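You operate a simulated robot arm through the tools that you are given. There is no shell and no other tool. Be economical: measure what you need, move in short steps, check, and stop when the job is done.

You run a simulated two-armed robot. Do the job below in one go: nothing can be reset, and whatever is moved stays where it is left.

JOB
Put one of the wooden cards from the top of the small table on the top of the dark table. Put the steel ring on the top of the small table away on the top of the teal table. Take the wooden tag marked "57" from the top of the blue bench and leave it on top of the beige paper sleeve there. Take the teal clip shuttle and put it on the top of the small table. Any order will do.

It is judged by the outcome, as a careful person would: the job done as asked, and still so three seconds after it is handed in. It fails if anything else is knocked over, pushed out of place, dropped, spilled or broken.

ROBOT AND FRAMES
Two 7-joint arms with fingered hands on one trunk, on a base that drives. Base frame: it is fixed to the floor where the robot stands at the start and does not move with it; the origin is under the middle of the robot, x ahead of it, y to its left, z up; the surface under the hand at the start is at about z = 700. Lengths are in mm, angles in degrees, forces in N, time in s.
The left shoulder is at the start at [69, 152, 1091], the right one opposite. With the tool pointing down near the work surface each hand reaches from about 380 to 820 mm from the robot's upright axis, wherever it stands, measured 20 degrees to its own side. Places, roughly: paper sleeve (5x9x5 cm) [500, 1700, 800]; steel ring (4x4x1 cm) [600, -200, 700]; teal clip shuttle (20x5x3 cm) [600, 1500, 800]; top of the dark table [-1700, 2200, 800]; top of the small table [500, -100, 700]; top of the teal table (82x25 cm) [-2540, 2220, 860]; wooden card [500, 0, 750]; wooden tag [500, 1250, 750]. Payload 3.8 kg a hand.
Tool frame (each hand has its own): the origin (TCP) lies between the finger pads and is the grasp point; the fingertips stand 30 mm ahead of it; z points along the fingers, y is the line along which they close. The gripper opens to 104 mm. The gripper's body begins 35 mm behind the TCP. The gripper is a hand of 5 fingers: y runs from the thumb to the fingers, the wrist lies at [-15, -104, -178] in the tool frame, and closing takes about 1.5 s.
Orientation is that of the tool frame in the base frame, as a unit quaternion [x, y, z, w]. With the fingers straight down and the wrist toward the robot, the tool's x, y and z point along [0, 1, 0], [1, 0, 0] and [0, 0, -1] of the base frame.

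CONTROLS
- The arms move only by the tool arm_command. It takes "left_rows", "right_rows" or both (then of equal length, played together; a hand with none holds still); each is one flat list of numbers, 7 for each row, row after row: the shift along the tool's x, y, z in units of 50 mm (1.0 is 50 mm), then the turn, a rotation vector about the tool's x, y, z in units of 8 degrees (1.0 is 8 degrees), then the finger opening in cm, from 0 to 10.4. In form: [x, y, z, rx, ry, rz, gripper, x, y, z, rx, ry, rz, gripper, ...]. A call has 1 to 20 rows; each row shifts and turns the commanded pose from where the row before left it, along the tool's axes as they then stand. A call with a number of a shift or a turn outside -1 to 1 is refused whole. A row lasts 0.2 s, in which the tool goes at most 50 mm and 8.6 degrees; a call with a longer step from one row to the next is refused whole, and so is a gripper value outside its range. A pose out of reach is approached as far as the arm can. The call stops where the force on the tool passes 40 N (or 10 N more than at its start, if that is more) or the arm is blocked; 0.2 s more then pass. Each finger travels about 72 mm/s and halts on what it meets, pressing with about 25 N; the grip force reading is that of the motor and also rises with nothing between the fingers. The clock runs only during rows and for 0.2 s after the last one: add rows that do not move to give the fingers time. The reply holds the time, the measured pose of the TCP, the force on the tool along the base axes, the opening and the grip force, in the units named above and with some noise, with the torque about the TCP (base axes, N m) and any sound that the robot's microphone picked up.
- Cameras (640 x 400 px; columns grow to the right, rows downward): "scene" is now at [171.6, -1.3, 1217]; the picture's right is [-0.01, -1.00, 0.00], its down [-0.81, 0.01, -0.59] and it looks along [0.59, -0.01, -0.81] (base axes); focal length 248 px, centre (320, 200). "left" rides on the left gripper at [-80, -78, -141] in its tool frame; the picture's right is [-0.78, -0.30, 0.56], its down [0.53, -0.78, 0.33] and it looks along [0.33, 0.56, 0.76] (tool axes); focal length 247 px, centre (320, 200). "right" rides on the right gripper at [80, -78, -141] in its tool frame; the picture's right is [-0.78, 0.30, -0.56], its down [-0.54, -0.78, 0.33] and it looks along [-0.33, 0.56, 0.76] (tool axes); focal length 247 px, centre (320, 200). There is no depth. A picture from a camera that has moved, and an enlarged one, comes with that camera's place and axes in the base frame and with its lens.
- snapshot(camera): a new picture of that camera. No time passes.
- slide_trunk(by): slides the trunk up (or, below 0, down) by that many mm; the arms and the scene camera ride with it, the base frame stays. It gives what a move gives, with no picture.
- drive_base(legs): drives the robot by 1 to 6 legs, each [ahead, left, turn to the left] in mm, mm and degrees, along the robot's own axes; the way and the turn of a leg run together, so that a leg with both is an arc; at most 1500 mm and 180 degrees a leg. The arms and the cameras ride along, it lands a little off, and it stops where it bumps. It gives what a move gives.
- set_grasp(shape, hand): the hand has 5 fingers and takes this shape, open, in about a second: jaw (thumb against the fingers, like two jaws); tri (thumb and two fingers); tip (a fingertip pinch); poke (one finger out to press); point (the index stretched); flat (the hand flat); cup (the hand cupped); fist (a fist). The gripper value then closes the fingers along that shape, each until it touches; the sizes above hold for jaw. It gives what a move gives, with no picture.
- aim_head(pan, tilt): turns the head with the scene camera to pan (to the left, within 80 degrees either way) and tilt (down, from -29 to 69), counted from straight ahead of the robot. It gives what a move gives.
- close_up(camera, box): a new picture of the part [left, top, right, bottom] of that camera's present view, enlarged. No time passes.
- finish_job(): hands the job in; it is judged then, once.

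Go step by step. Nothing tells you exact positions but the pictures and the camera data: compare them with the known pose of the tool, close in by small moves and look again before you grip or let go. The budget is 165 turns and 122 pictures, counting those below and the enlarged ones. Unless the task says otherwise, let go and move clear before handing in, and close with one line.

The tools are called by a JSON object that holds its "method" and its "body". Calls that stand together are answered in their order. arm_command: Moves the arms, as the interface text tells. Its arguments: {"type":"object","properties":{"left_rows":{"type":"array"},"right_rows":{"type":"array"}},"required":[]} The other tools are called the same way: slide_trunk (by) slides the trunk up or down; set_grasp (shape, hand) gives the hand a shape; drive_base (legs) drives the base; aim_head (pan, tilt) turns the head that bears the scene camera; snapshot (camera) takes a picture; close_up (camera, box) takes an enlarged picture of a part of a camera's view; finish_job () hands the job in.

At the start:

```text
time_s: 0.0
left_position: [563.4, 193.0, 949.7]
left_tool_rot: [0.707, 0.707, 0.001, 0.0]
left_ft_force: [0.0, -0.1, 0.1]
left_wrist_torque: [0.03, -0.01, 0.02]
left_finger_gap: 103.5
left_finger_force: 0.1
left_shape: jaw
right_position: [496.6, -346.3, 925.2]
right_tool_rot: [0.707, 0.707, 0.0, 0.0]
right_ft_force: [0.9, 0.3, -0.6]
right_wrist_torque: [-0.01, 0.03, 0.0]
right_finger_gap: 103.4
right_finger_force: 0.1
right_shape: jaw
trunk travel left (down, up): [-175.0, 281.0]
robot x, y, heading: [2.0, -0.1, 0.0]
head pan, tilt: [-0.5, 41.8]
```

scene: 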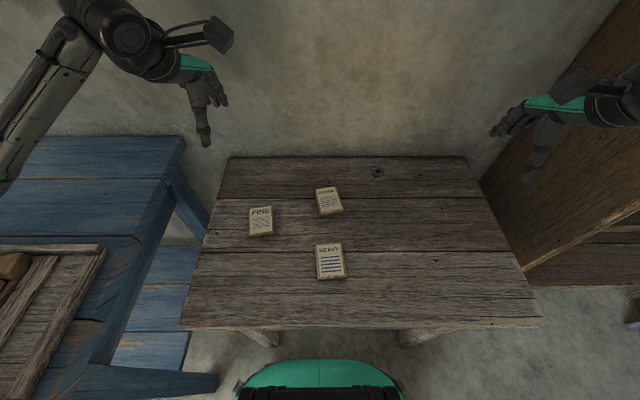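
right: 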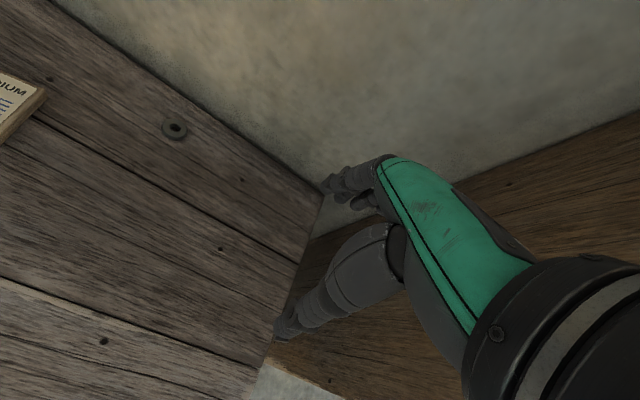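
left: 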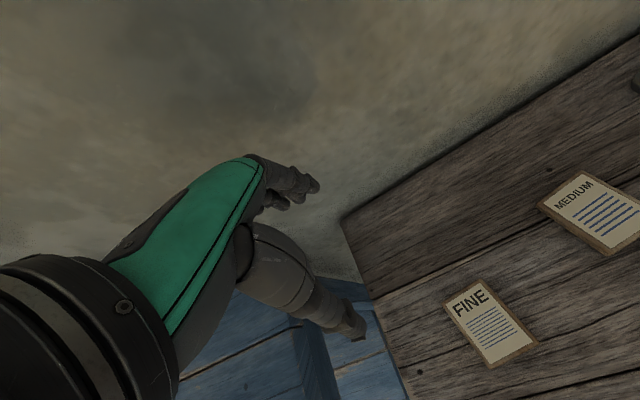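

I see three wooden cards and the ring on the small table, with the blue bench off to the left. I'll look around before moving.

{"method": "aim_head", "body": {"pan": 75, "tilt": 25}}

{"method": "snapshot", "body": {"camera": "scene"}}

```text
time_s: 1.5
left_position: [562.9, 193.1, 948.9]
left_tool_rot: [0.707, 0.707, 0.0, 0.001]
left_ft_force: [-0.1, -0.7, 0.3]
left_wrist_torque: [0.01, 0.02, 0.02]
left_finger_gap: 103.5
left_finger_force: 0.1
left_shape: jaw
right_position: [497.7, -345.7, 926.0]
right_tool_rot: [0.707, 0.708, 0.0, 0.0]
right_ft_force: [-0.3, 0.2, 0.1]
right_wrist_torque: [0.01, 0.01, 0.01]
right_finger_gap: 103.4
right_finger_force: 0.1
right_shape: jaw
trunk travel left (down, up): [-175.0, 281.0]
robot x, y, heading: [-0.0, -0.4, -0.1]
head pan, tilt: [75.0, 25.0]
```

```text
118 pictures are left
camera scene: at [118.4, 88.3, 1254.8], right [0.94, -0.26, -0.2], down [-0.29, -0.41, -0.86], along [0.14, 0.88, -0.46], focal length 248 px, centre (320, 200)
```

scene: 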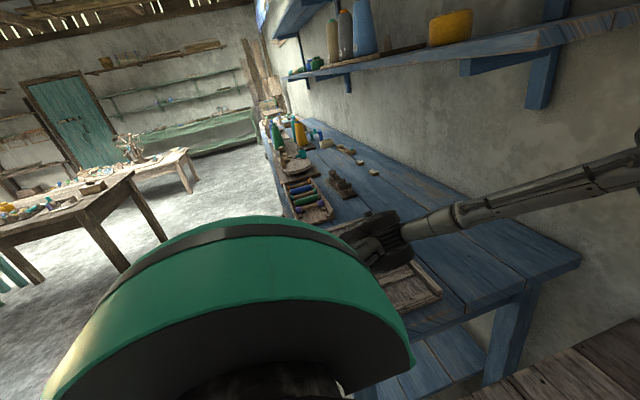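

The bench front runs along x≈130, with an open aisle behind me. I'll back off, strafe left to face the tag and sleeve area, and look.

{"method": "drive_base", "body": {"legs": [[-480, 0, 0], [0, 1450, 0]]}}

{"method": "aim_head", "body": {"pan": 0, "tilt": 30}}

{"method": "snapshot", "body": {"camera": "scene"}}

```text
time_s: 11.2
left_position: [76.0, 1657.5, 949.0]
left_tool_rot: [0.705, 0.71, 0.0, 0.0]
left_ft_force: [0.9, 0.0, 0.4]
left_wrist_torque: [-0.01, -0.03, 0.01]
left_finger_gap: 103.4
left_finger_force: 0.0
left_shape: jaw
right_position: [12.0, 1119.2, 924.6]
right_tool_rot: [0.705, 0.709, 0.0, -0.001]
right_ft_force: [0.1, 0.0, -0.6]
right_wrist_torque: [-0.02, -0.02, -0.01]
right_finger_gap: 103.6
right_finger_force: 0.0
right_shape: jaw
trunk travel left (down, up): [-175.0, 281.0]
robot x, y, heading: [-486.1, 1462.6, 0.3]
head pan, tilt: [75.0, 25.0]
```

```text
time_s: 12.7
left_position: [75.4, 1657.1, 950.4]
left_tool_rot: [0.705, 0.71, -0.001, 0.0]
left_ft_force: [0.9, 1.3, 0.1]
left_wrist_torque: [0.01, 0.03, 0.02]
left_finger_gap: 103.8
left_finger_force: 0.2
left_shape: jaw
right_position: [11.8, 1118.0, 926.5]
right_tool_rot: [0.705, 0.709, 0.0, 0.001]
right_ft_force: [-0.3, 0.6, 0.0]
right_wrist_torque: [-0.03, 0.0, -0.05]
right_finger_gap: 103.6
right_finger_force: 0.0
right_shape: jaw
trunk travel left (down, up): [-175.0, 281.0]
robot x, y, heading: [-486.8, 1460.6, 0.4]
head pan, tilt: [0.0, 30.0]
```

```text
117 pictures are left
camera scene: at [-305.8, 1461.5, 1233.2], right [0.01, -1.0, 0.0], down [-0.67, 0.0, -0.74], along [0.74, 0.01, -0.67], focal length 248 px, centre (320, 200)
```

scene: 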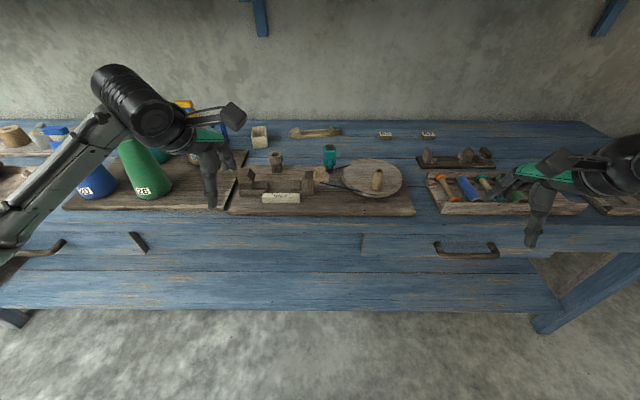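

I can see the bench spread with two tags near the back and a sleeve at the back left. I'll zoom in to identify things.

{"method": "close_up", "body": {"camera": "scene", "box": [220, 100, 460, 230]}}

{"method": "close_up", "body": {"camera": "scene", "box": [400, 110, 640, 240]}}

{"method": "close_up", "body": {"camera": "scene", "box": [0, 90, 240, 220]}}

```text
2.67 times, centred on (340, 165) of scene
camera zoom: at [-305.8, 1461.5, 1233.2], right [0.01, -1.0, 0.0], down [-0.67, 0.0, -0.74], along [0.74, 0.01, -0.67], focal length 662 px, centre (267, 293)
```

zoom: 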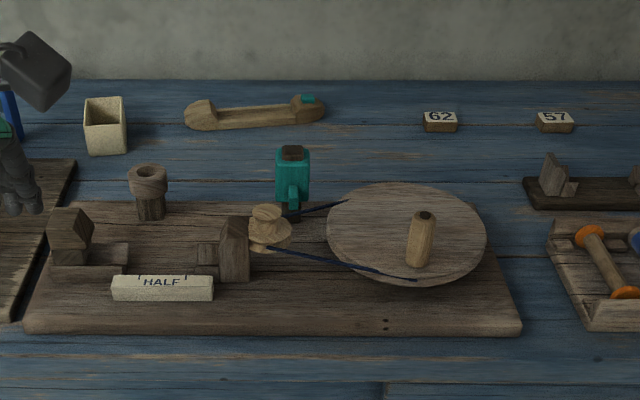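

```text
2.67 times, centred on (520, 175) of scene
camera zoom: at [-305.8, 1461.5, 1233.2], right [0.01, -1.0, 0.0], down [-0.67, 0.0, -0.74], along [0.74, 0.01, -0.67], focal length 662 px, centre (-213, 267)
```

zoom: 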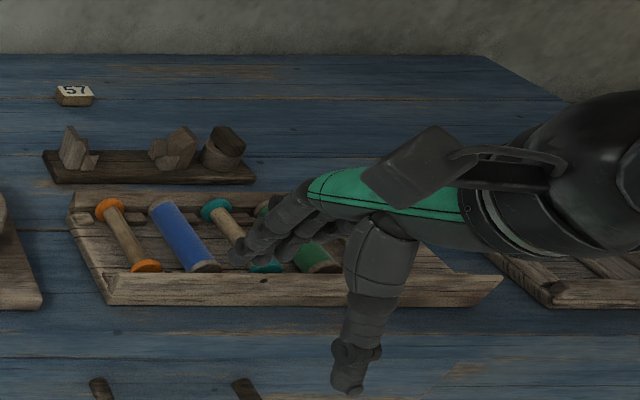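

```text
2.67 times, centred on (120, 155) of scene
camera zoom: at [-305.8, 1461.5, 1233.2], right [0.01, -1.0, 0.0], down [-0.67, 0.0, -0.74], along [0.74, 0.01, -0.67], focal length 662 px, centre (853, 320)
```

zoom: 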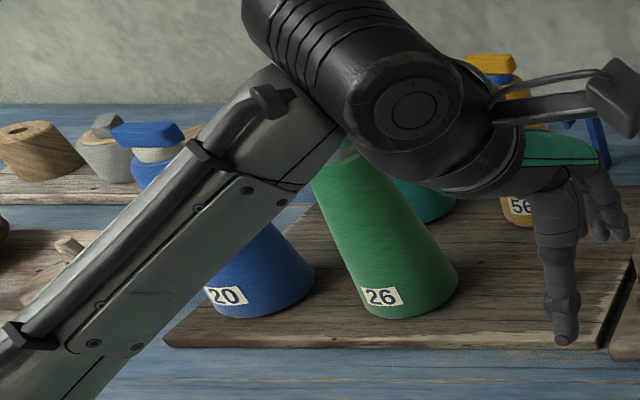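

The teal-clip shuttle, both tags (57 on the right) and the sleeve are all on the bench, whose top is at roughly z≈790. I'll raise the trunk and move in with the right hand near tag 57.

{"method": "slide_trunk", "body": {"by": 130}}

{"method": "drive_base", "body": {"legs": [[0, -140, -0.4], [270, 0, 0]]}}

{"method": "aim_head", "body": {"pan": -10, "tilt": 42}}

{"method": "snapshot", "body": {"camera": "scene"}}

{"method": "snapshot", "body": {"camera": "right"}}

```text
time_s: 14.2
left_position: [75.5, 1655.7, 1079.2]
left_tool_rot: [0.704, 0.71, 0.0, -0.001]
left_ft_force: [0.4, 0.4, -0.7]
left_wrist_torque: [0.01, 0.01, 0.02]
left_finger_gap: 103.6
left_finger_force: 0.0
left_shape: jaw
right_position: [11.7, 1118.4, 1055.6]
right_tool_rot: [0.705, 0.71, 0.0, -0.001]
right_ft_force: [-0.1, -0.7, -0.6]
right_wrist_torque: [-0.01, 0.01, 0.01]
right_finger_gap: 103.6
right_finger_force: 0.1
right_shape: jaw
trunk travel left (down, up): [-305.0, 151.0]
robot x, y, heading: [-487.1, 1461.6, 0.4]
head pan, tilt: [0.0, 30.0]
```

```text
time_s: 17.1
left_position: [344.7, 1513.3, 1080.5]
left_tool_rot: [0.706, 0.708, 0.0, 0.0]
left_ft_force: [0.3, -0.7, 0.4]
left_wrist_torque: [0.0, 0.03, 0.0]
left_finger_gap: 103.7
left_finger_force: 0.1
left_shape: jaw
right_position: [278.7, 976.8, 1056.3]
right_tool_rot: [0.705, 0.709, 0.0, 0.0]
right_ft_force: [-1.0, -0.2, 0.5]
right_wrist_torque: [0.0, 0.01, 0.01]
right_finger_gap: 103.4
right_finger_force: 0.0
right_shape: jaw
trunk travel left (down, up): [-305.0, 151.0]
robot x, y, heading: [-217.1, 1322.8, -0.1]
head pan, tilt: [0.0, 30.0]
```

```text
time_s: 17.8
left_position: [345.7, 1515.7, 1077.8]
left_tool_rot: [0.706, 0.708, 0.0, 0.0]
left_ft_force: [-0.3, -0.5, 0.1]
left_wrist_torque: [-0.01, 0.0, 0.01]
left_finger_gap: 103.9
left_finger_force: 0.1
left_shape: jaw
right_position: [280.1, 977.2, 1055.6]
right_tool_rot: [0.706, 0.708, -0.001, 0.0]
right_ft_force: [0.4, -0.4, 0.1]
right_wrist_torque: [-0.01, -0.02, -0.01]
right_finger_gap: 103.5
right_finger_force: 0.0
right_shape: jaw
trunk travel left (down, up): [-305.0, 151.0]
robot x, y, heading: [-217.8, 1321.2, 0.3]
head pan, tilt: [-10.0, 42.0]
```

```text
113 pictures are left
camera scene: at [-107.5, 1306.5, 1370.5], right [-0.17, -0.99, 0.01], down [-0.7, 0.11, -0.7], along [0.69, -0.13, -0.71], focal length 248 px, centre (320, 200)
```

scene: 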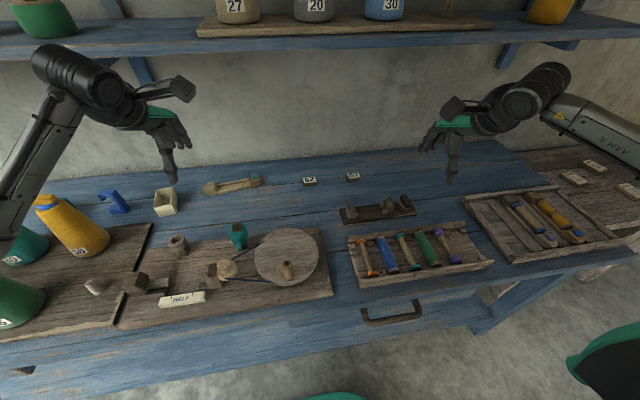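

```text
112 pictures are left
camera right: at [201.6, 1057.6, 1195.7], right [0.3, -0.78, 0.56], down [-0.78, -0.54, -0.33], along [0.56, -0.33, -0.76], focal length 247 px, centre (320, 200)
```

right: 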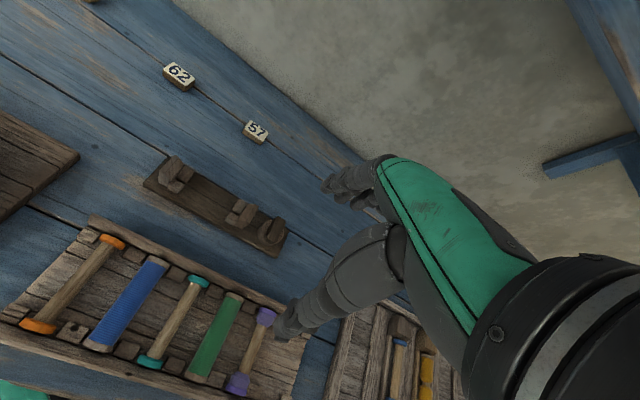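

Triangulation puts tag 57 at about [533, 1069, 812]. I'll look closely at it and the sleeve before moving.

{"method": "close_up", "body": {"camera": "right", "box": [140, 40, 340, 165]}}

{"method": "close_up", "body": {"camera": "scene", "box": [140, 150, 380, 300]}}

{"method": "snapshot", "body": {"camera": "left"}}

```text
3.20 times, centred on (240, 102) of right
camera zoom: at [201.6, 1057.6, 1195.7], right [0.3, -0.78, 0.56], down [-0.78, -0.54, -0.33], along [0.56, -0.33, -0.76], focal length 790 px, centre (576, 512)
```

zoom: 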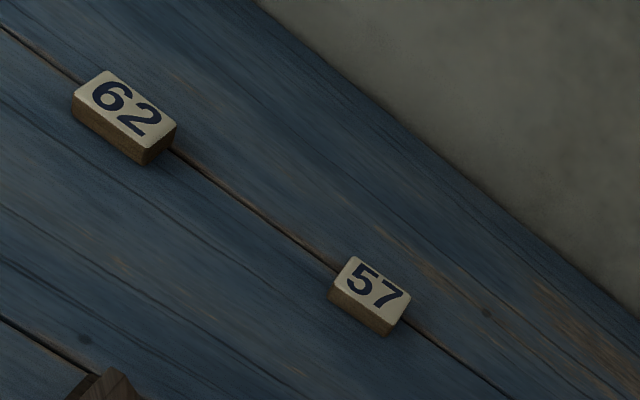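

```text
2.67 times, centred on (260, 225) of scene
camera zoom: at [-107.5, 1306.5, 1370.5], right [-0.17, -0.99, 0.01], down [-0.7, 0.11, -0.7], along [0.69, -0.13, -0.71], focal length 662 px, centre (480, 133)
```

zoom: 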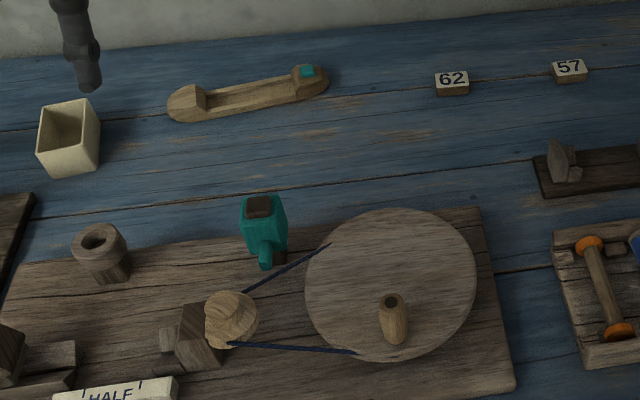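

```text
109 pictures are left
camera left: at [268.3, 1435.2, 1220.0], right [-0.29, -0.78, -0.56], down [-0.78, 0.53, -0.33], along [0.55, 0.34, -0.76], focal length 247 px, centre (320, 200)
```

left: 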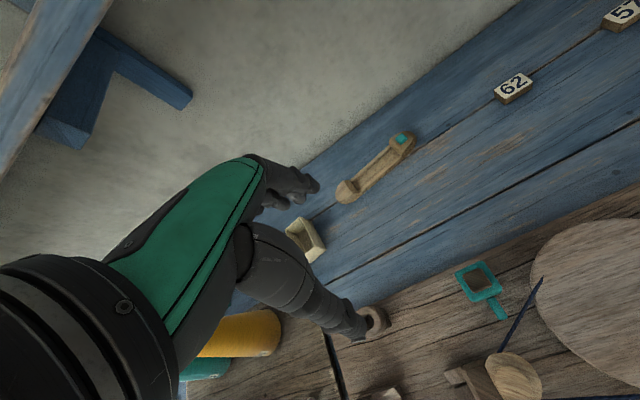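

I'll move the right hand above tag 57, then look again.

{"method": "arm_command", "body": {"right_rows": [0.26, 0.72, 0.44, 0, 0, 0, 6, 0.26, 0.72, 0.44, 0, 0, 0, 6, 0.26, 0.72, 0.44, 0, 0, 0, 6, 0.26, 0.72, 0.44, 0, 0, 0, 6, 0.26, 0.72, 0.44, 0, 0, 0, 6, 0.26, 0.72, 0.44, 0, 0, 0, 6, 0.26, 0.72, 0.44, 0, 0, 0, 6]}}

{"method": "snapshot", "body": {"camera": "right"}}

{"method": "close_up", "body": {"camera": "scene", "box": [260, 100, 460, 225]}}

```text
time_s: 19.4
left_position: [346.3, 1516.1, 1077.9]
left_tool_rot: [0.706, 0.709, 0.0, 0.001]
left_ft_force: [-0.3, 0.3, 0.2]
left_wrist_torque: [-0.03, 0.01, 0.02]
left_finger_gap: 103.5
left_finger_force: 0.1
left_shape: jaw
right_position: [515.0, 1064.4, 913.7]
right_tool_rot: [0.705, 0.709, -0.001, 0.001]
right_ft_force: [0.1, -0.1, -0.1]
right_wrist_torque: [-0.02, -0.02, 0.01]
right_finger_gap: 60.4
right_finger_force: 0.0
right_shape: jaw
right hand out of reach, approached as far as the arm can: row 7
trunk travel left (down, up): [-305.0, 151.0]
robot x, y, heading: [-215.6, 1322.9, 0.1]
head pan, tilt: [-10.0, 42.0]
```

```text
108 pictures are left
camera right: at [435.2, 1144.1, 1053.0], right [0.3, -0.77, 0.56], down [-0.77, -0.54, -0.33], along [0.56, -0.33, -0.76], focal length 247 px, centre (320, 200)
```

right: 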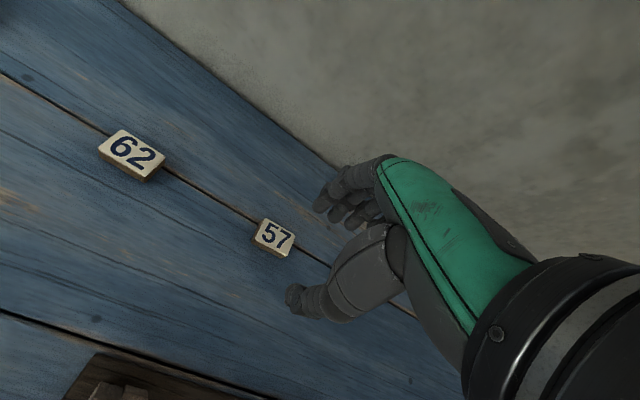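

```text
3.20 times, centred on (360, 162) of scene
camera zoom: at [-107.5, 1307.7, 1370.4], right [-0.17, -0.99, 0.01], down [-0.7, 0.11, -0.7], along [0.69, -0.13, -0.71], focal length 794 px, centre (192, 320)
```

zoom: 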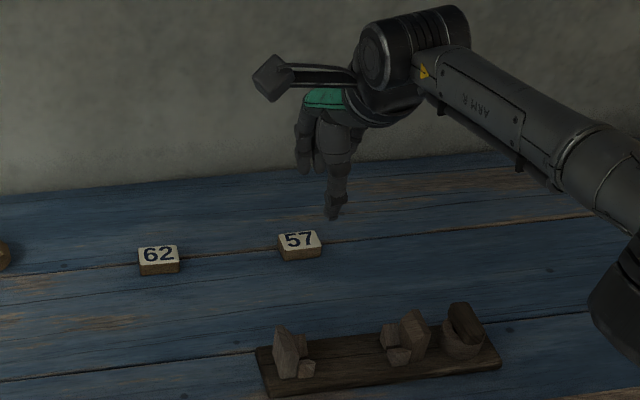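

Tag 57 refined to [537, 1073, 812]. I'll nudge the base 35 mm forward for reach, then correct the hand.

{"method": "drive_base", "body": {"legs": [[35, 0, 0]]}}

{"method": "arm_command", "body": {"right_rows": [0, 0, 0.5, 0, 0, 0, 6, 0, 0, 0.5, 0, 0, 0, 6]}}

{"method": "snapshot", "body": {"camera": "right"}}

```text
time_s: 20.3
left_position: [373.1, 1515.4, 1082.8]
left_tool_rot: [0.706, 0.708, 0.003, 0.003]
left_ft_force: [-0.9, -0.3, 0.3]
left_wrist_torque: [-0.02, -0.04, 0.02]
left_finger_gap: 103.7
left_finger_force: 0.0
left_shape: jaw
right_position: [543.2, 1062.0, 917.4]
right_tool_rot: [0.706, 0.708, 0.002, 0.002]
right_ft_force: [0.4, 0.9, 0.2]
right_wrist_torque: [-0.02, 0.0, 0.0]
right_finger_gap: 60.2
right_finger_force: 0.0
right_shape: jaw
trunk travel left (down, up): [-305.0, 151.0]
robot x, y, heading: [-184.2, 1321.3, 0.4]
head pan, tilt: [-10.0, 42.0]
```

```text
time_s: 20.9
left_position: [376.5, 1514.9, 1080.1]
left_tool_rot: [0.706, 0.708, 0.001, 0.001]
left_ft_force: [-0.1, -0.8, -0.3]
left_wrist_torque: [-0.03, -0.02, 0.02]
left_finger_gap: 103.6
left_finger_force: 0.0
left_shape: jaw
right_position: [537.0, 1063.9, 868.6]
right_tool_rot: [0.706, 0.708, 0.001, 0.001]
right_ft_force: [-0.6, -0.4, -0.5]
right_wrist_torque: [-0.02, -0.02, -0.02]
right_finger_gap: 60.4
right_finger_force: 0.0
right_shape: jaw
right hand out of reach, approached as far as the arm can: row 1, 2
trunk travel left (down, up): [-305.0, 151.0]
robot x, y, heading: [-186.5, 1321.8, 0.2]
head pan, tilt: [-10.0, 42.0]
```

```text
106 pictures are left
camera right: at [457.9, 1144.3, 1008.5], right [0.29, -0.78, 0.56], down [-0.77, -0.54, -0.34], along [0.56, -0.33, -0.76], focal length 247 px, centre (320, 200)
```

right: 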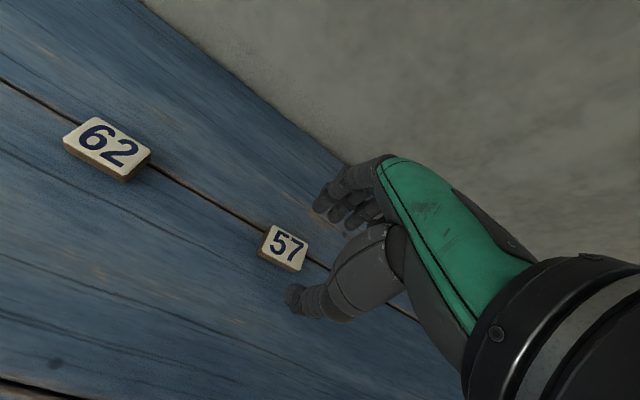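

The hand is slightly short of reach when going down, so I'll lower the trunk a little (which helps the reach) and align sideways.

{"method": "slide_trunk", "body": {"by": -25}}

{"method": "arm_command", "body": {"right_rows": [0.15, 0, 0, 0, 0, 0, 6, 0, 0, 0, 0, 0, 0, 6]}}

{"method": "snapshot", "body": {"camera": "right"}}

{"method": "close_up", "body": {"camera": "scene", "box": [300, 120, 400, 182]}}

```text
time_s: 21.6
left_position: [377.7, 1515.3, 1055.0]
left_tool_rot: [0.706, 0.708, 0.0, 0.001]
left_ft_force: [0.7, 0.5, -0.1]
left_wrist_torque: [-0.01, 0.03, -0.05]
left_finger_gap: 103.7
left_finger_force: 0.1
left_shape: jaw
right_position: [538.3, 1064.5, 842.4]
right_tool_rot: [0.706, 0.708, 0.001, 0.0]
right_ft_force: [0.3, -0.4, -0.8]
right_wrist_torque: [0.02, 0.02, 0.0]
right_finger_gap: 60.1
right_finger_force: 0.0
right_shape: jaw
trunk travel left (down, up): [-280.0, 176.0]
robot x, y, heading: [-183.0, 1324.4, 0.1]
head pan, tilt: [-10.0, 42.0]
```

```text
time_s: 22.2
left_position: [377.2, 1515.0, 1055.4]
left_tool_rot: [0.705, 0.709, 0.0, -0.001]
left_ft_force: [-0.2, -0.1, -0.1]
left_wrist_torque: [0.0, 0.02, -0.01]
left_finger_gap: 103.7
left_finger_force: 0.1
left_shape: jaw
right_position: [539.6, 1073.1, 842.1]
right_tool_rot: [0.705, 0.709, 0.001, 0.0]
right_ft_force: [-0.6, -0.1, 0.7]
right_wrist_torque: [0.0, -0.02, 0.01]
right_finger_gap: 60.2
right_finger_force: 0.1
right_shape: jaw
trunk travel left (down, up): [-280.0, 176.0]
robot x, y, heading: [-189.3, 1319.6, 0.2]
head pan, tilt: [-10.0, 42.0]
```

```text
105 pictures are left
camera right: at [459.1, 1152.7, 982.3], right [0.3, -0.78, 0.56], down [-0.78, -0.54, -0.33], along [0.56, -0.33, -0.76], focal length 247 px, centre (320, 200)
```

right: 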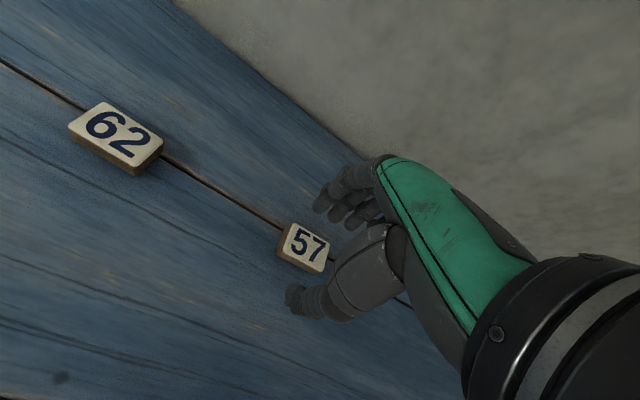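

```text
6.40 times, centred on (350, 151) of scene
camera zoom: at [-66.1, 1306.5, 1342.6], right [-0.17, -0.99, 0.01], down [-0.72, 0.11, -0.69], along [0.67, -0.13, -0.73], focal length 1588 px, centre (128, 514)
```

zoom: 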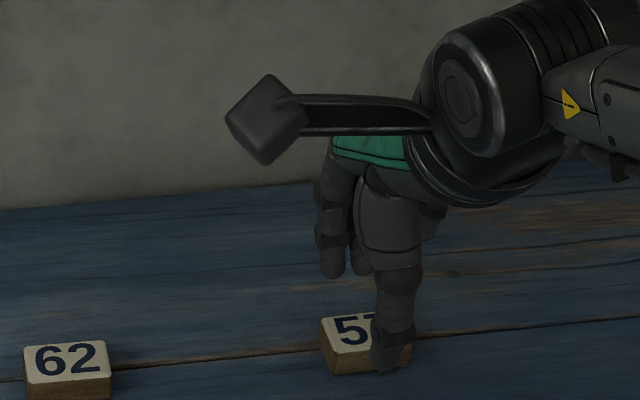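

The thumb sits a touch to the right of the tag's centre. I'll shift 5 mm left, descend about 16 mm and close slowly.

{"method": "arm_command", "body": {"right_rows": [0.1, 0, 0.15, 0, 0, 0, 6, 0, 0, 0.15, 0, 0, 0, 6, 0, 0, 0, 0, 0, 0, 6]}}

{"method": "close_up", "body": {"camera": "right", "box": [220, 150, 420, 325]}}

```text
time_s: 23.0
left_position: [377.6, 1515.1, 1054.4]
left_tool_rot: [0.706, 0.708, 0.001, 0.001]
left_ft_force: [-0.6, 0.2, 0.5]
left_wrist_torque: [0.03, -0.01, -0.02]
left_finger_gap: 104.0
left_finger_force: 0.1
left_shape: jaw
right_position: [538.2, 1076.3, 827.9]
right_tool_rot: [0.706, 0.708, 0.0, 0.0]
right_ft_force: [-0.6, 0.7, -0.1]
right_wrist_torque: [0.02, 0.01, 0.02]
right_finger_gap: 60.0
right_finger_force: 0.1
right_shape: jaw
trunk travel left (down, up): [-280.0, 176.0]
robot x, y, heading: [-185.0, 1320.9, 0.2]
head pan, tilt: [-10.0, 42.0]
```

```text
2.29 times, centred on (320, 238) of right
camera zoom: at [459.1, 1156.8, 967.4], right [0.3, -0.78, 0.56], down [-0.78, -0.54, -0.33], along [0.56, -0.33, -0.76], focal length 564 px, centre (320, 114)
```

zoom: 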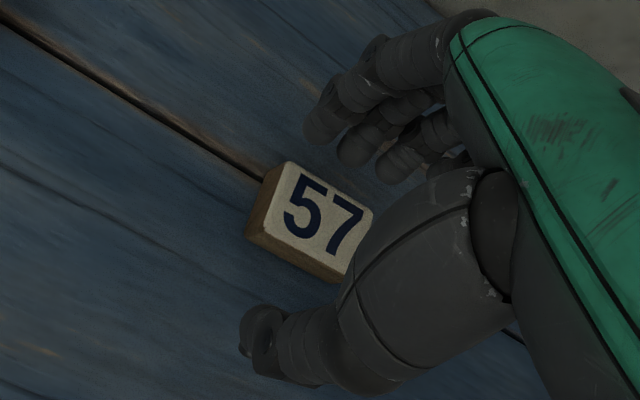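

The tag sits between the thumb and fingers. Closing.

{"method": "arm_command", "body": {"right_rows": [0, 0, 0, 0, 0, 0, 3.5, 0, 0, 0, 0, 0, 0, 2, 0, 0, 0, 0, 0, 0, 2, 0, 0, 0, 0, 0, 0, 1.5, 0, 0, 0, 0, 0, 0, 1.5, 0, 0, 0, 0, 0, 0, 1.5]}}

{"method": "close_up", "body": {"camera": "right", "box": [220, 150, 420, 325]}}

```text
time_s: 24.4
left_position: [377.4, 1515.1, 1055.0]
left_tool_rot: [0.705, 0.709, 0.0, 0.001]
left_ft_force: [-0.3, 0.4, 0.2]
left_wrist_torque: [0.01, 0.0, 0.0]
left_finger_gap: 103.5
left_finger_force: 0.1
left_shape: jaw
right_position: [538.4, 1076.8, 827.8]
right_tool_rot: [0.705, 0.709, 0.001, 0.0]
right_ft_force: [-1.0, -0.1, 2.2]
right_wrist_torque: [-0.11, -0.05, -0.04]
right_finger_gap: 14.1
right_finger_force: 25.5
right_shape: jaw
trunk travel left (down, up): [-280.0, 176.0]
robot x, y, heading: [-185.7, 1321.8, 0.3]
head pan, tilt: [-10.0, 42.0]
```

```text
2.29 times, centred on (320, 238) of right
camera zoom: at [458.8, 1157.1, 968.0], right [0.3, -0.78, 0.56], down [-0.78, -0.54, -0.33], along [0.56, -0.33, -0.76], focal length 564 px, centre (320, 114)
```

zoom: 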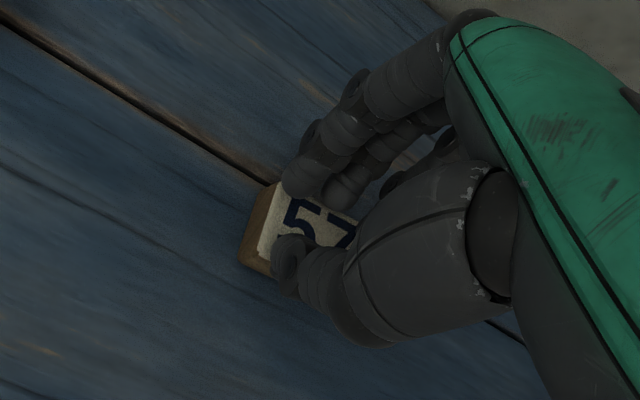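

The gap reads only 14 mm and the tips look like they are pinching on the top edge. I'll reopen, go lower and retry.

{"method": "arm_command", "body": {"right_rows": [0, 0, 0, 0, 0, 0, 3.5, 0, 0, 0, 0, 0, 0, 5, 0, 0, 0, 0, 0, 0, 5, 0, 0, 0, 0, 0, 0, 5]}}

{"method": "arm_command", "body": {"right_rows": [0, 0, 0.1, 0, 0, 0, 5, 0, 0, 0.1, 0, 0, 0, 5, 0, 0, 0, 0, 0, 0, 5]}}

{"method": "close_up", "body": {"camera": "right", "box": [220, 150, 420, 325]}}

```text
time_s: 25.4
left_position: [377.9, 1515.8, 1054.7]
left_tool_rot: [0.706, 0.708, 0.0, 0.0]
left_ft_force: [0.1, -0.3, 0.4]
left_wrist_torque: [-0.02, -0.01, 0.01]
left_finger_gap: 103.8
left_finger_force: 0.2
left_shape: jaw
right_position: [538.3, 1074.9, 828.0]
right_tool_rot: [0.706, 0.709, 0.0, 0.0]
right_ft_force: [-0.4, -0.6, -0.8]
right_wrist_torque: [0.0, -0.03, 0.03]
right_finger_gap: 49.2
right_finger_force: 0.0
right_shape: jaw
trunk travel left (down, up): [-280.0, 176.0]
robot x, y, heading: [-186.9, 1322.3, 0.3]
head pan, tilt: [-10.0, 42.0]
```

```text
time_s: 26.2
left_position: [377.6, 1514.8, 1053.9]
left_tool_rot: [0.706, 0.708, 0.0, 0.0]
left_ft_force: [0.1, -0.2, 0.5]
left_wrist_torque: [0.0, 0.0, -0.04]
left_finger_gap: 103.7
left_finger_force: 0.1
left_shape: jaw
right_position: [538.2, 1076.0, 816.6]
right_tool_rot: [0.707, 0.708, 0.001, -0.001]
right_ft_force: [0.0, -0.6, -0.2]
right_wrist_torque: [0.0, -0.02, -0.01]
right_finger_gap: 49.8
right_finger_force: 0.0
right_shape: jaw
trunk travel left (down, up): [-280.0, 176.0]
robot x, y, heading: [-183.2, 1324.2, 0.0]
head pan, tilt: [-10.0, 42.0]
```

```text
2.29 times, centred on (320, 238) of right
camera zoom: at [459.0, 1157.0, 957.1], right [0.3, -0.78, 0.56], down [-0.78, -0.54, -0.33], along [0.56, -0.33, -0.76], focal length 564 px, centre (320, 114)
```

zoom: 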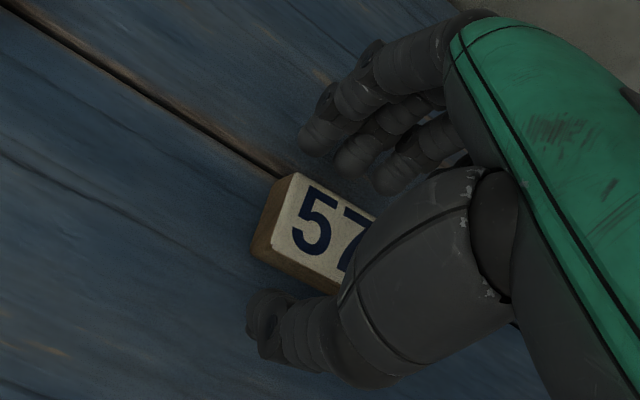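

No contact yet at this depth. I'll go 8 mm lower, then close.

{"method": "arm_command", "body": {"right_rows": [0, -0.05, 0.08, 0, 0, 0, 5, 0, 0, 0.08, 0, 0, 0, 5, 0, 0, 0, 0, 0, 0, 5]}}

{"method": "arm_command", "body": {"right_rows": [0, 0, 0, 0, 0, 0, 3.5, 0, 0, 0, 0, 0, 0, 2, 0, 0, 0, 0, 0, 0, 2, 0, 0, 0, 0, 0, 0, 1.5, 0, 0, 0, 0, 0, 0, 1.5, 0, 0, 0, 0, 0, 0, 1.5]}}

{"method": "close_up", "body": {"camera": "right", "box": [220, 150, 420, 325]}}

```text
time_s: 27.0
left_position: [377.2, 1516.3, 1055.2]
left_tool_rot: [0.706, 0.708, 0.001, 0.001]
left_ft_force: [0.6, 1.2, 0.1]
left_wrist_torque: [0.0, 0.0, 0.0]
left_finger_gap: 103.7
left_finger_force: 0.1
left_shape: jaw
right_position: [535.8, 1076.6, 810.3]
right_tool_rot: [0.706, 0.708, 0.002, 0.002]
right_ft_force: [0.1, 0.6, 8.5]
right_wrist_torque: [0.0, 0.17, -0.01]
right_finger_gap: 50.0
right_finger_force: 0.0
right_shape: jaw
trunk travel left (down, up): [-280.0, 176.0]
robot x, y, heading: [-181.7, 1317.1, 0.2]
head pan, tilt: [-10.0, 42.0]
```

```text
time_s: 28.4
left_position: [377.8, 1516.2, 1054.7]
left_tool_rot: [0.705, 0.709, -0.001, 0.001]
left_ft_force: [0.3, 0.4, 0.0]
left_wrist_torque: [0.02, -0.01, 0.01]
left_finger_gap: 103.8
left_finger_force: 0.0
left_shape: jaw
right_position: [534.5, 1077.7, 811.6]
right_tool_rot: [0.706, 0.708, 0.0, 0.002]
right_ft_force: [2.1, -0.4, 11.3]
right_wrist_torque: [0.11, -0.35, 0.0]
right_finger_gap: 30.2
right_finger_force: 24.7
right_shape: jaw
trunk travel left (down, up): [-280.0, 176.0]
robot x, y, heading: [-186.4, 1321.3, 0.0]
head pan, tilt: [-10.0, 42.0]
```

```text
2.29 times, centred on (320, 238) of right
camera zoom: at [455.4, 1157.7, 950.2], right [0.3, -0.78, 0.56], down [-0.77, -0.54, -0.34], along [0.56, -0.33, -0.76], focal length 564 px, centre (320, 114)
```

zoom: 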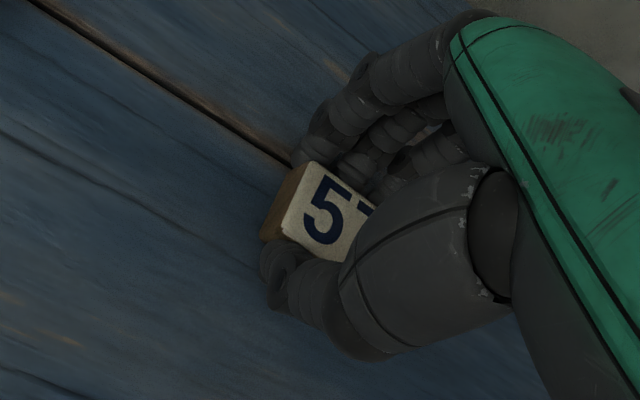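

The tag is gripped (30 mm gap); the bench top is at z≈780. I'll lift it straight up, back away, and strafe left toward the sleeve.

{"method": "arm_command", "body": {"right_rows": [0, 0, -0.3, 0, 0, 0, 1.5, 0, 0, -0.7, 0, 0, 0, 1.5, 0, 0, -0.8, 0, 0, 0, 1.5, 0, -0.5, -0.8, 0, 0, 0, 1.5, 0, -0.5, -0.8, 0, 0, 0, 1.5, 0, -0.5, -0.6, 0, 0, 0, 1.5]}}

{"method": "drive_base", "body": {"legs": [[-250, 0, 0], [0, 600, 0]]}}

{"method": "snapshot", "body": {"camera": "scene"}}

{"method": "snapshot", "body": {"camera": "right"}}

```text
time_s: 29.8
left_position: [378.4, 1515.1, 1054.2]
left_tool_rot: [0.706, 0.708, 0.001, 0.001]
left_ft_force: [-0.6, -0.6, -0.8]
left_wrist_torque: [0.0, -0.03, -0.01]
left_finger_gap: 103.9
left_finger_force: 0.1
left_shape: jaw
right_position: [460.9, 1077.8, 1012.5]
right_tool_rot: [0.707, 0.708, 0.0, 0.001]
right_ft_force: [0.2, -0.2, -0.7]
right_wrist_torque: [-0.03, -0.01, -0.01]
right_finger_gap: 30.1
right_finger_force: 25.3
right_shape: jaw
trunk travel left (down, up): [-280.0, 176.0]
robot x, y, heading: [-186.1, 1320.4, 0.1]
head pan, tilt: [-10.0, 42.0]
```

```text
time_s: 34.6
left_position: [132.3, 2104.0, 1054.2]
left_tool_rot: [0.71, 0.705, 0.0, -0.001]
left_ft_force: [0.2, -1.2, 0.2]
left_wrist_torque: [-0.03, -0.01, -0.02]
left_finger_gap: 103.6
left_finger_force: 0.0
left_shape: jaw
right_position: [212.7, 1666.1, 1011.6]
right_tool_rot: [0.709, 0.705, 0.0, 0.0]
right_ft_force: [0.4, 0.3, -0.2]
right_wrist_torque: [0.0, 0.03, 0.0]
right_finger_gap: 29.9
right_finger_force: 25.2
right_shape: jaw
trunk travel left (down, up): [-280.0, 176.0]
robot x, y, heading: [-431.6, 1918.8, -0.5]
head pan, tilt: [-10.0, 42.0]
```

```text
99 pictures are left
camera scene: at [-313.4, 1900.2, 1342.6], right [-0.18, -0.98, 0.01], down [-0.72, 0.12, -0.69], along [0.67, -0.13, -0.73], focal length 248 px, centre (320, 200)
```

scene: 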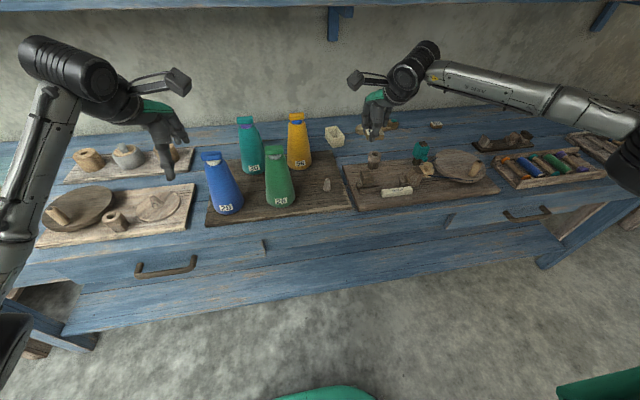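

```text
98 pictures are left
camera right: at [134.0, 1747.9, 1151.7], right [0.29, -0.78, 0.56], down [-0.78, -0.53, -0.33], along [0.55, -0.34, -0.76], focal length 247 px, centre (320, 200)
```

right: 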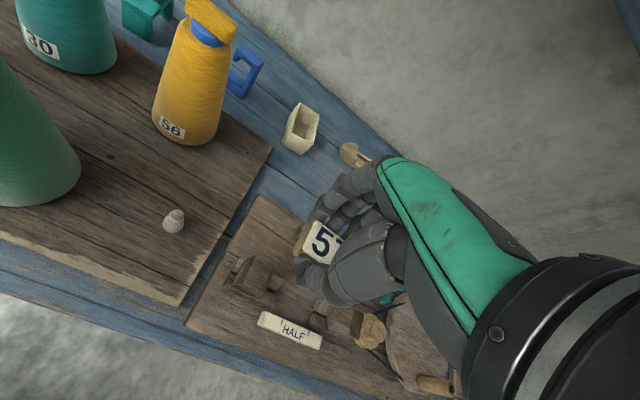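

The sleeve is just ahead of the right hand, and the cone tops reach z≈980. I'll inspect the sleeve opening before approaching.

{"method": "close_up", "body": {"camera": "right", "box": [260, 80, 360, 170]}}

{"method": "close_up", "body": {"camera": "scene", "box": [300, 100, 400, 162]}}

```text
4.44 times, centred on (310, 125) of right
camera zoom: at [134.0, 1747.9, 1151.7], right [0.29, -0.78, 0.56], down [-0.78, -0.53, -0.33], along [0.55, -0.34, -0.76], focal length 1098 px, centre (364, 533)
```

zoom: 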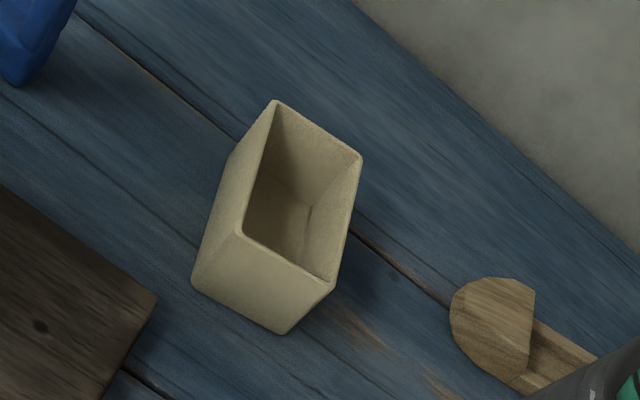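

```text
6.40 times, centred on (350, 131) of scene
camera zoom: at [-313.4, 1900.2, 1342.6], right [-0.18, -0.98, 0.01], down [-0.72, 0.12, -0.69], along [0.67, -0.13, -0.73], focal length 1588 px, centre (128, 642)
```

zoom: 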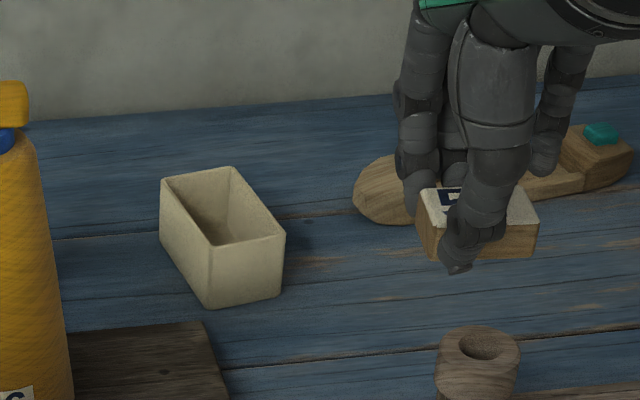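

The sleeve is an open-topped box with a rim of about 46×80 mm at z≈832, yawed about 10°, so the tag can bridge its width. I'll raise a bit, approach, and yaw the hand 10°.

{"method": "slide_trunk", "body": {"by": 40}}

{"method": "drive_base", "body": {"legs": [[245, 0, 0.5]]}}

{"method": "arm_command", "body": {"right_rows": [0, 0, 0, 0, 0, -0.65, 1.5, 0, 0, 0, 0, 0, -0.6, 1.5, 0, 0, 0, 0, 0, 0, 1.5]}}

{"method": "snapshot", "body": {"camera": "right"}}

{"method": "snapshot", "body": {"camera": "scene"}}

```text
time_s: 35.4
left_position: [133.3, 2105.2, 1093.8]
left_tool_rot: [0.71, 0.705, -0.001, 0.0]
left_ft_force: [0.0, -0.3, -0.4]
left_wrist_torque: [-0.01, 0.0, 0.0]
left_finger_gap: 103.7
left_finger_force: 0.0
left_shape: jaw
right_position: [213.6, 1666.7, 1050.6]
right_tool_rot: [0.71, 0.705, 0.0, -0.001]
right_ft_force: [0.5, 0.2, -0.7]
right_wrist_torque: [0.0, -0.01, 0.0]
right_finger_gap: 29.7
right_finger_force: 25.4
right_shape: jaw
trunk travel left (down, up): [-320.0, 136.0]
robot x, y, heading: [-430.9, 1915.0, -0.4]
head pan, tilt: [-10.0, 42.0]
```

```text
time_s: 37.2
left_position: [375.6, 2105.2, 1094.7]
left_tool_rot: [0.709, 0.705, 0.001, 0.001]
left_ft_force: [0.6, -0.2, 0.5]
left_wrist_torque: [0.01, -0.01, 0.03]
left_finger_gap: 103.7
left_finger_force: 0.0
left_shape: jaw
right_position: [455.8, 1666.9, 1052.9]
right_tool_rot: [0.709, 0.705, 0.001, 0.001]
right_ft_force: [0.3, -0.1, -0.1]
right_wrist_torque: [0.02, -0.02, 0.03]
right_finger_gap: 29.8
right_finger_force: 25.1
right_shape: jaw
trunk travel left (down, up): [-320.0, 136.0]
robot x, y, heading: [-188.9, 1912.8, -0.2]
head pan, tilt: [-10.0, 42.0]
```

```text
time_s: 38.0
left_position: [377.0, 2105.3, 1093.4]
left_tool_rot: [0.709, 0.705, 0.001, 0.001]
left_ft_force: [0.2, -0.4, 0.5]
left_wrist_torque: [-0.03, -0.01, -0.01]
left_finger_gap: 103.6
left_finger_force: 0.0
left_shape: jaw
right_position: [457.5, 1667.2, 1051.0]
right_tool_rot: [0.645, 0.764, 0.0, 0.001]
right_ft_force: [0.5, -0.2, -0.7]
right_wrist_torque: [-0.03, -0.01, 0.04]
right_finger_gap: 29.8
right_finger_force: 24.6
right_shape: jaw
trunk travel left (down, up): [-320.0, 136.0]
robot x, y, heading: [-188.7, 1914.6, -0.5]
head pan, tilt: [-10.0, 42.0]
```

```text
95 pictures are left
camera right: at [366.0, 1733.0, 1191.3], right [0.42, -0.71, 0.56], down [-0.68, -0.66, -0.33], along [0.6, -0.24, -0.76], focal length 247 px, centre (320, 200)
```

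right: 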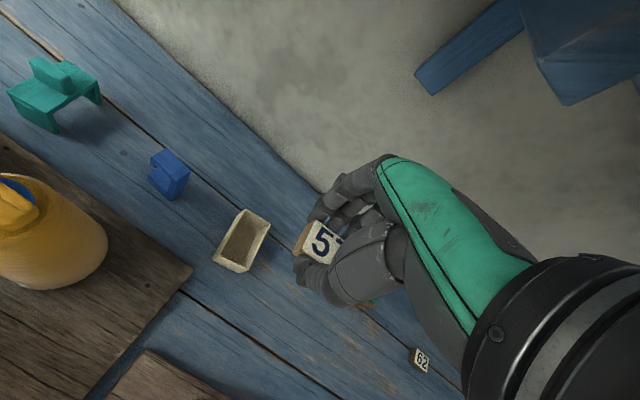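

```text
94 pictures are left
camera scene: at [-82.7, 1899.4, 1386.9], right [-0.18, -0.98, 0.01], down [-0.7, 0.12, -0.71], along [0.7, -0.13, -0.71], focal length 248 px, centre (320, 200)
```

scene: 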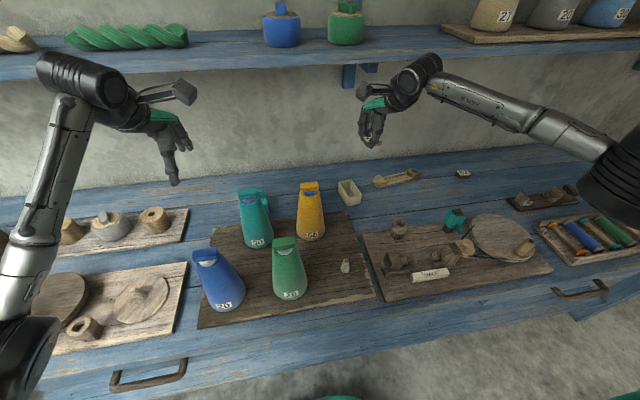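

Now I'll refine the sleeve's rim corners and the tag's pose in the hand.

{"method": "close_up", "body": {"camera": "right", "box": [190, 180, 350, 300]}}

{"method": "close_up", "body": {"camera": "scene", "box": [320, 90, 440, 210]}}

```text
3.33 times, centred on (270, 240) of right
camera zoom: at [366.0, 1733.0, 1191.3], right [0.42, -0.71, 0.56], down [-0.68, -0.66, -0.33], along [0.6, -0.24, -0.76], focal length 823 px, centre (487, 67)
```

zoom: 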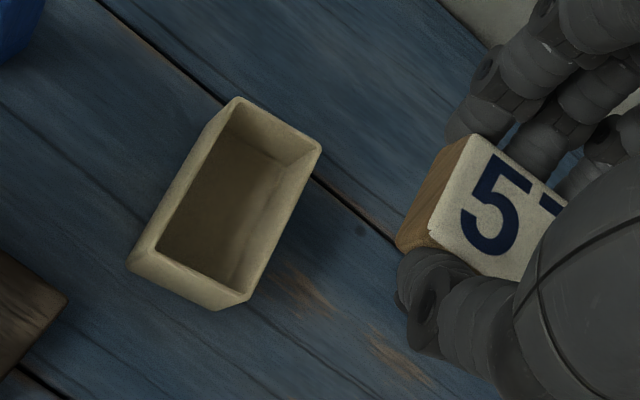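

```text
3.33 times, centred on (380, 150) of scene
camera zoom: at [-82.7, 1899.4, 1386.9], right [-0.18, -0.98, 0.01], down [-0.7, 0.12, -0.71], along [0.7, -0.13, -0.71], focal length 827 px, centre (120, 367)
```

zoom: 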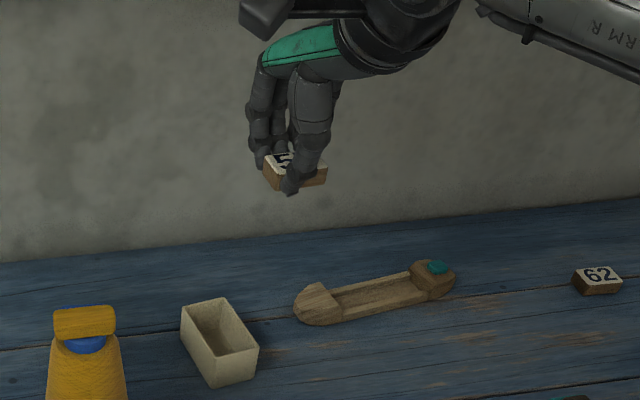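

The sleeve's rim centre is about [499, 1686], yawed 9.5°, and the tag is nicely parallel to it. I'll aim the tag over the front end of the rim (three walls under it) and lower it to 20 mm above for a visual check.

{"method": "arm_command", "body": {"right_rows": [0.12, 0.15, 0.6, 0, 0, 0, 1.5, 0.12, 0.15, 0.7, 0, 0, 0, 1.5, 0.11, 0.15, 0.7, 0, 0, 0, 1.5, 0, 0, 0.7, 0, 0, 0, 1.5, 0, 0, 0.6, 0, 0, 0, 1.5, 0, 0, 0, 0, 0, 0, 1.5]}}

{"method": "close_up", "body": {"camera": "right", "box": [210, 140, 410, 315]}}

{"method": "close_up", "body": {"camera": "scene", "box": [320, 140, 400, 220]}}

```text
time_s: 39.4
left_position: [376.1, 2104.0, 1095.7]
left_tool_rot: [0.709, 0.705, 0.001, 0.001]
left_ft_force: [-0.4, 0.0, -0.5]
left_wrist_torque: [0.01, 0.0, 0.0]
left_finger_gap: 103.8
left_finger_force: 0.1
left_shape: jaw
right_position: [475.3, 1686.3, 887.0]
right_tool_rot: [0.645, 0.764, 0.0, 0.0]
right_ft_force: [-0.5, 0.0, -0.1]
right_wrist_torque: [-0.01, -0.02, -0.02]
right_finger_gap: 29.9
right_finger_force: 25.1
right_shape: jaw
trunk travel left (down, up): [-320.0, 136.0]
robot x, y, heading: [-189.9, 1917.7, -0.4]
head pan, tilt: [-10.0, 42.0]
```

```text
2.29 times, centred on (310, 228) of right
camera zoom: at [384.2, 1753.2, 1026.3], right [0.42, -0.71, 0.56], down [-0.68, -0.66, -0.33], along [0.6, -0.24, -0.76], focal length 564 px, centre (343, 137)
```

zoom: 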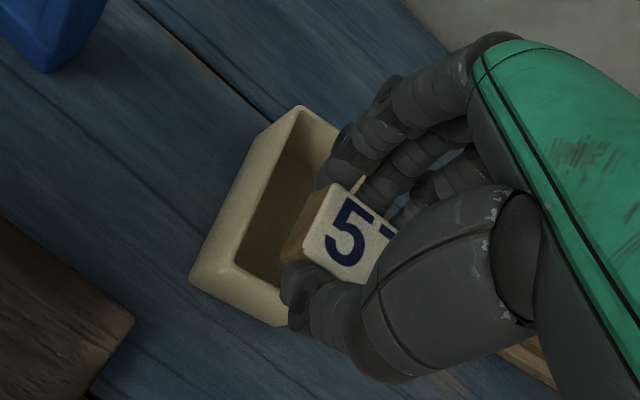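

```text
5.00 times, centred on (360, 180) of scene
camera zoom: at [-83.7, 1899.4, 1387.0], right [-0.18, -0.98, 0.01], down [-0.7, 0.12, -0.71], along [0.7, -0.13, -0.71], focal length 1241 px, centre (120, 300)
```

zoom: 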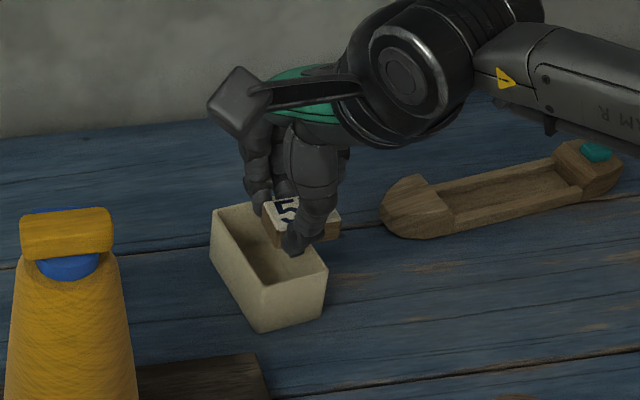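

The tag sits about 8 mm too far right and 6 mm too far in. I'll shift it, lower by 12 mm and check again.

{"method": "arm_command", "body": {"right_rows": [0.16, -0.12, 0, 0, 0, 0, 1.5, 0, 0, 0.24, 0, 0, 0, 1.5, 0, 0, 0, 0, 0, 0, 1.5]}}

{"method": "close_up", "body": {"camera": "right", "box": [210, 140, 410, 315]}}

{"method": "close_up", "body": {"camera": "scene", "box": [325, 160, 385, 220]}}

```text
time_s: 40.2
left_position: [375.8, 2104.7, 1093.4]
left_tool_rot: [0.709, 0.705, 0.0, 0.0]
left_ft_force: [0.3, 0.5, 0.2]
left_wrist_torque: [0.06, 0.02, 0.03]
left_finger_gap: 103.5
left_finger_force: 0.0
left_shape: jaw
right_position: [470.3, 1693.9, 874.1]
right_tool_rot: [0.644, 0.765, 0.0, 0.0]
right_ft_force: [-0.2, 0.2, 0.7]
right_wrist_torque: [-0.03, 0.0, 0.03]
right_finger_gap: 29.9
right_finger_force: 25.1
right_shape: jaw
trunk travel left (down, up): [-320.0, 136.0]
robot x, y, heading: [-188.6, 1914.3, -0.3]
head pan, tilt: [-10.0, 42.0]
```

```text
2.29 times, centred on (310, 228) of right
camera zoom: at [377.8, 1760.3, 1014.4], right [0.42, -0.72, 0.56], down [-0.68, -0.66, -0.33], along [0.6, -0.24, -0.76], focal length 564 px, centre (343, 137)
```

zoom: 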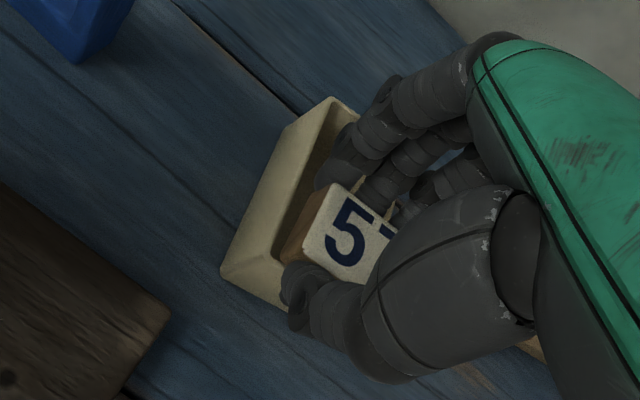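

```text
6.67 times, centred on (355, 190) of scene
camera zoom: at [-83.4, 1899.3, 1387.0], right [-0.18, -0.98, 0.01], down [-0.7, 0.12, -0.71], along [0.7, -0.13, -0.71], focal length 1654 px, centre (87, 267)
```

zoom: 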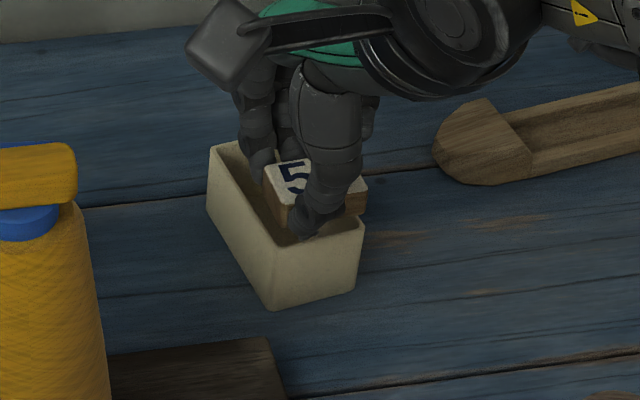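

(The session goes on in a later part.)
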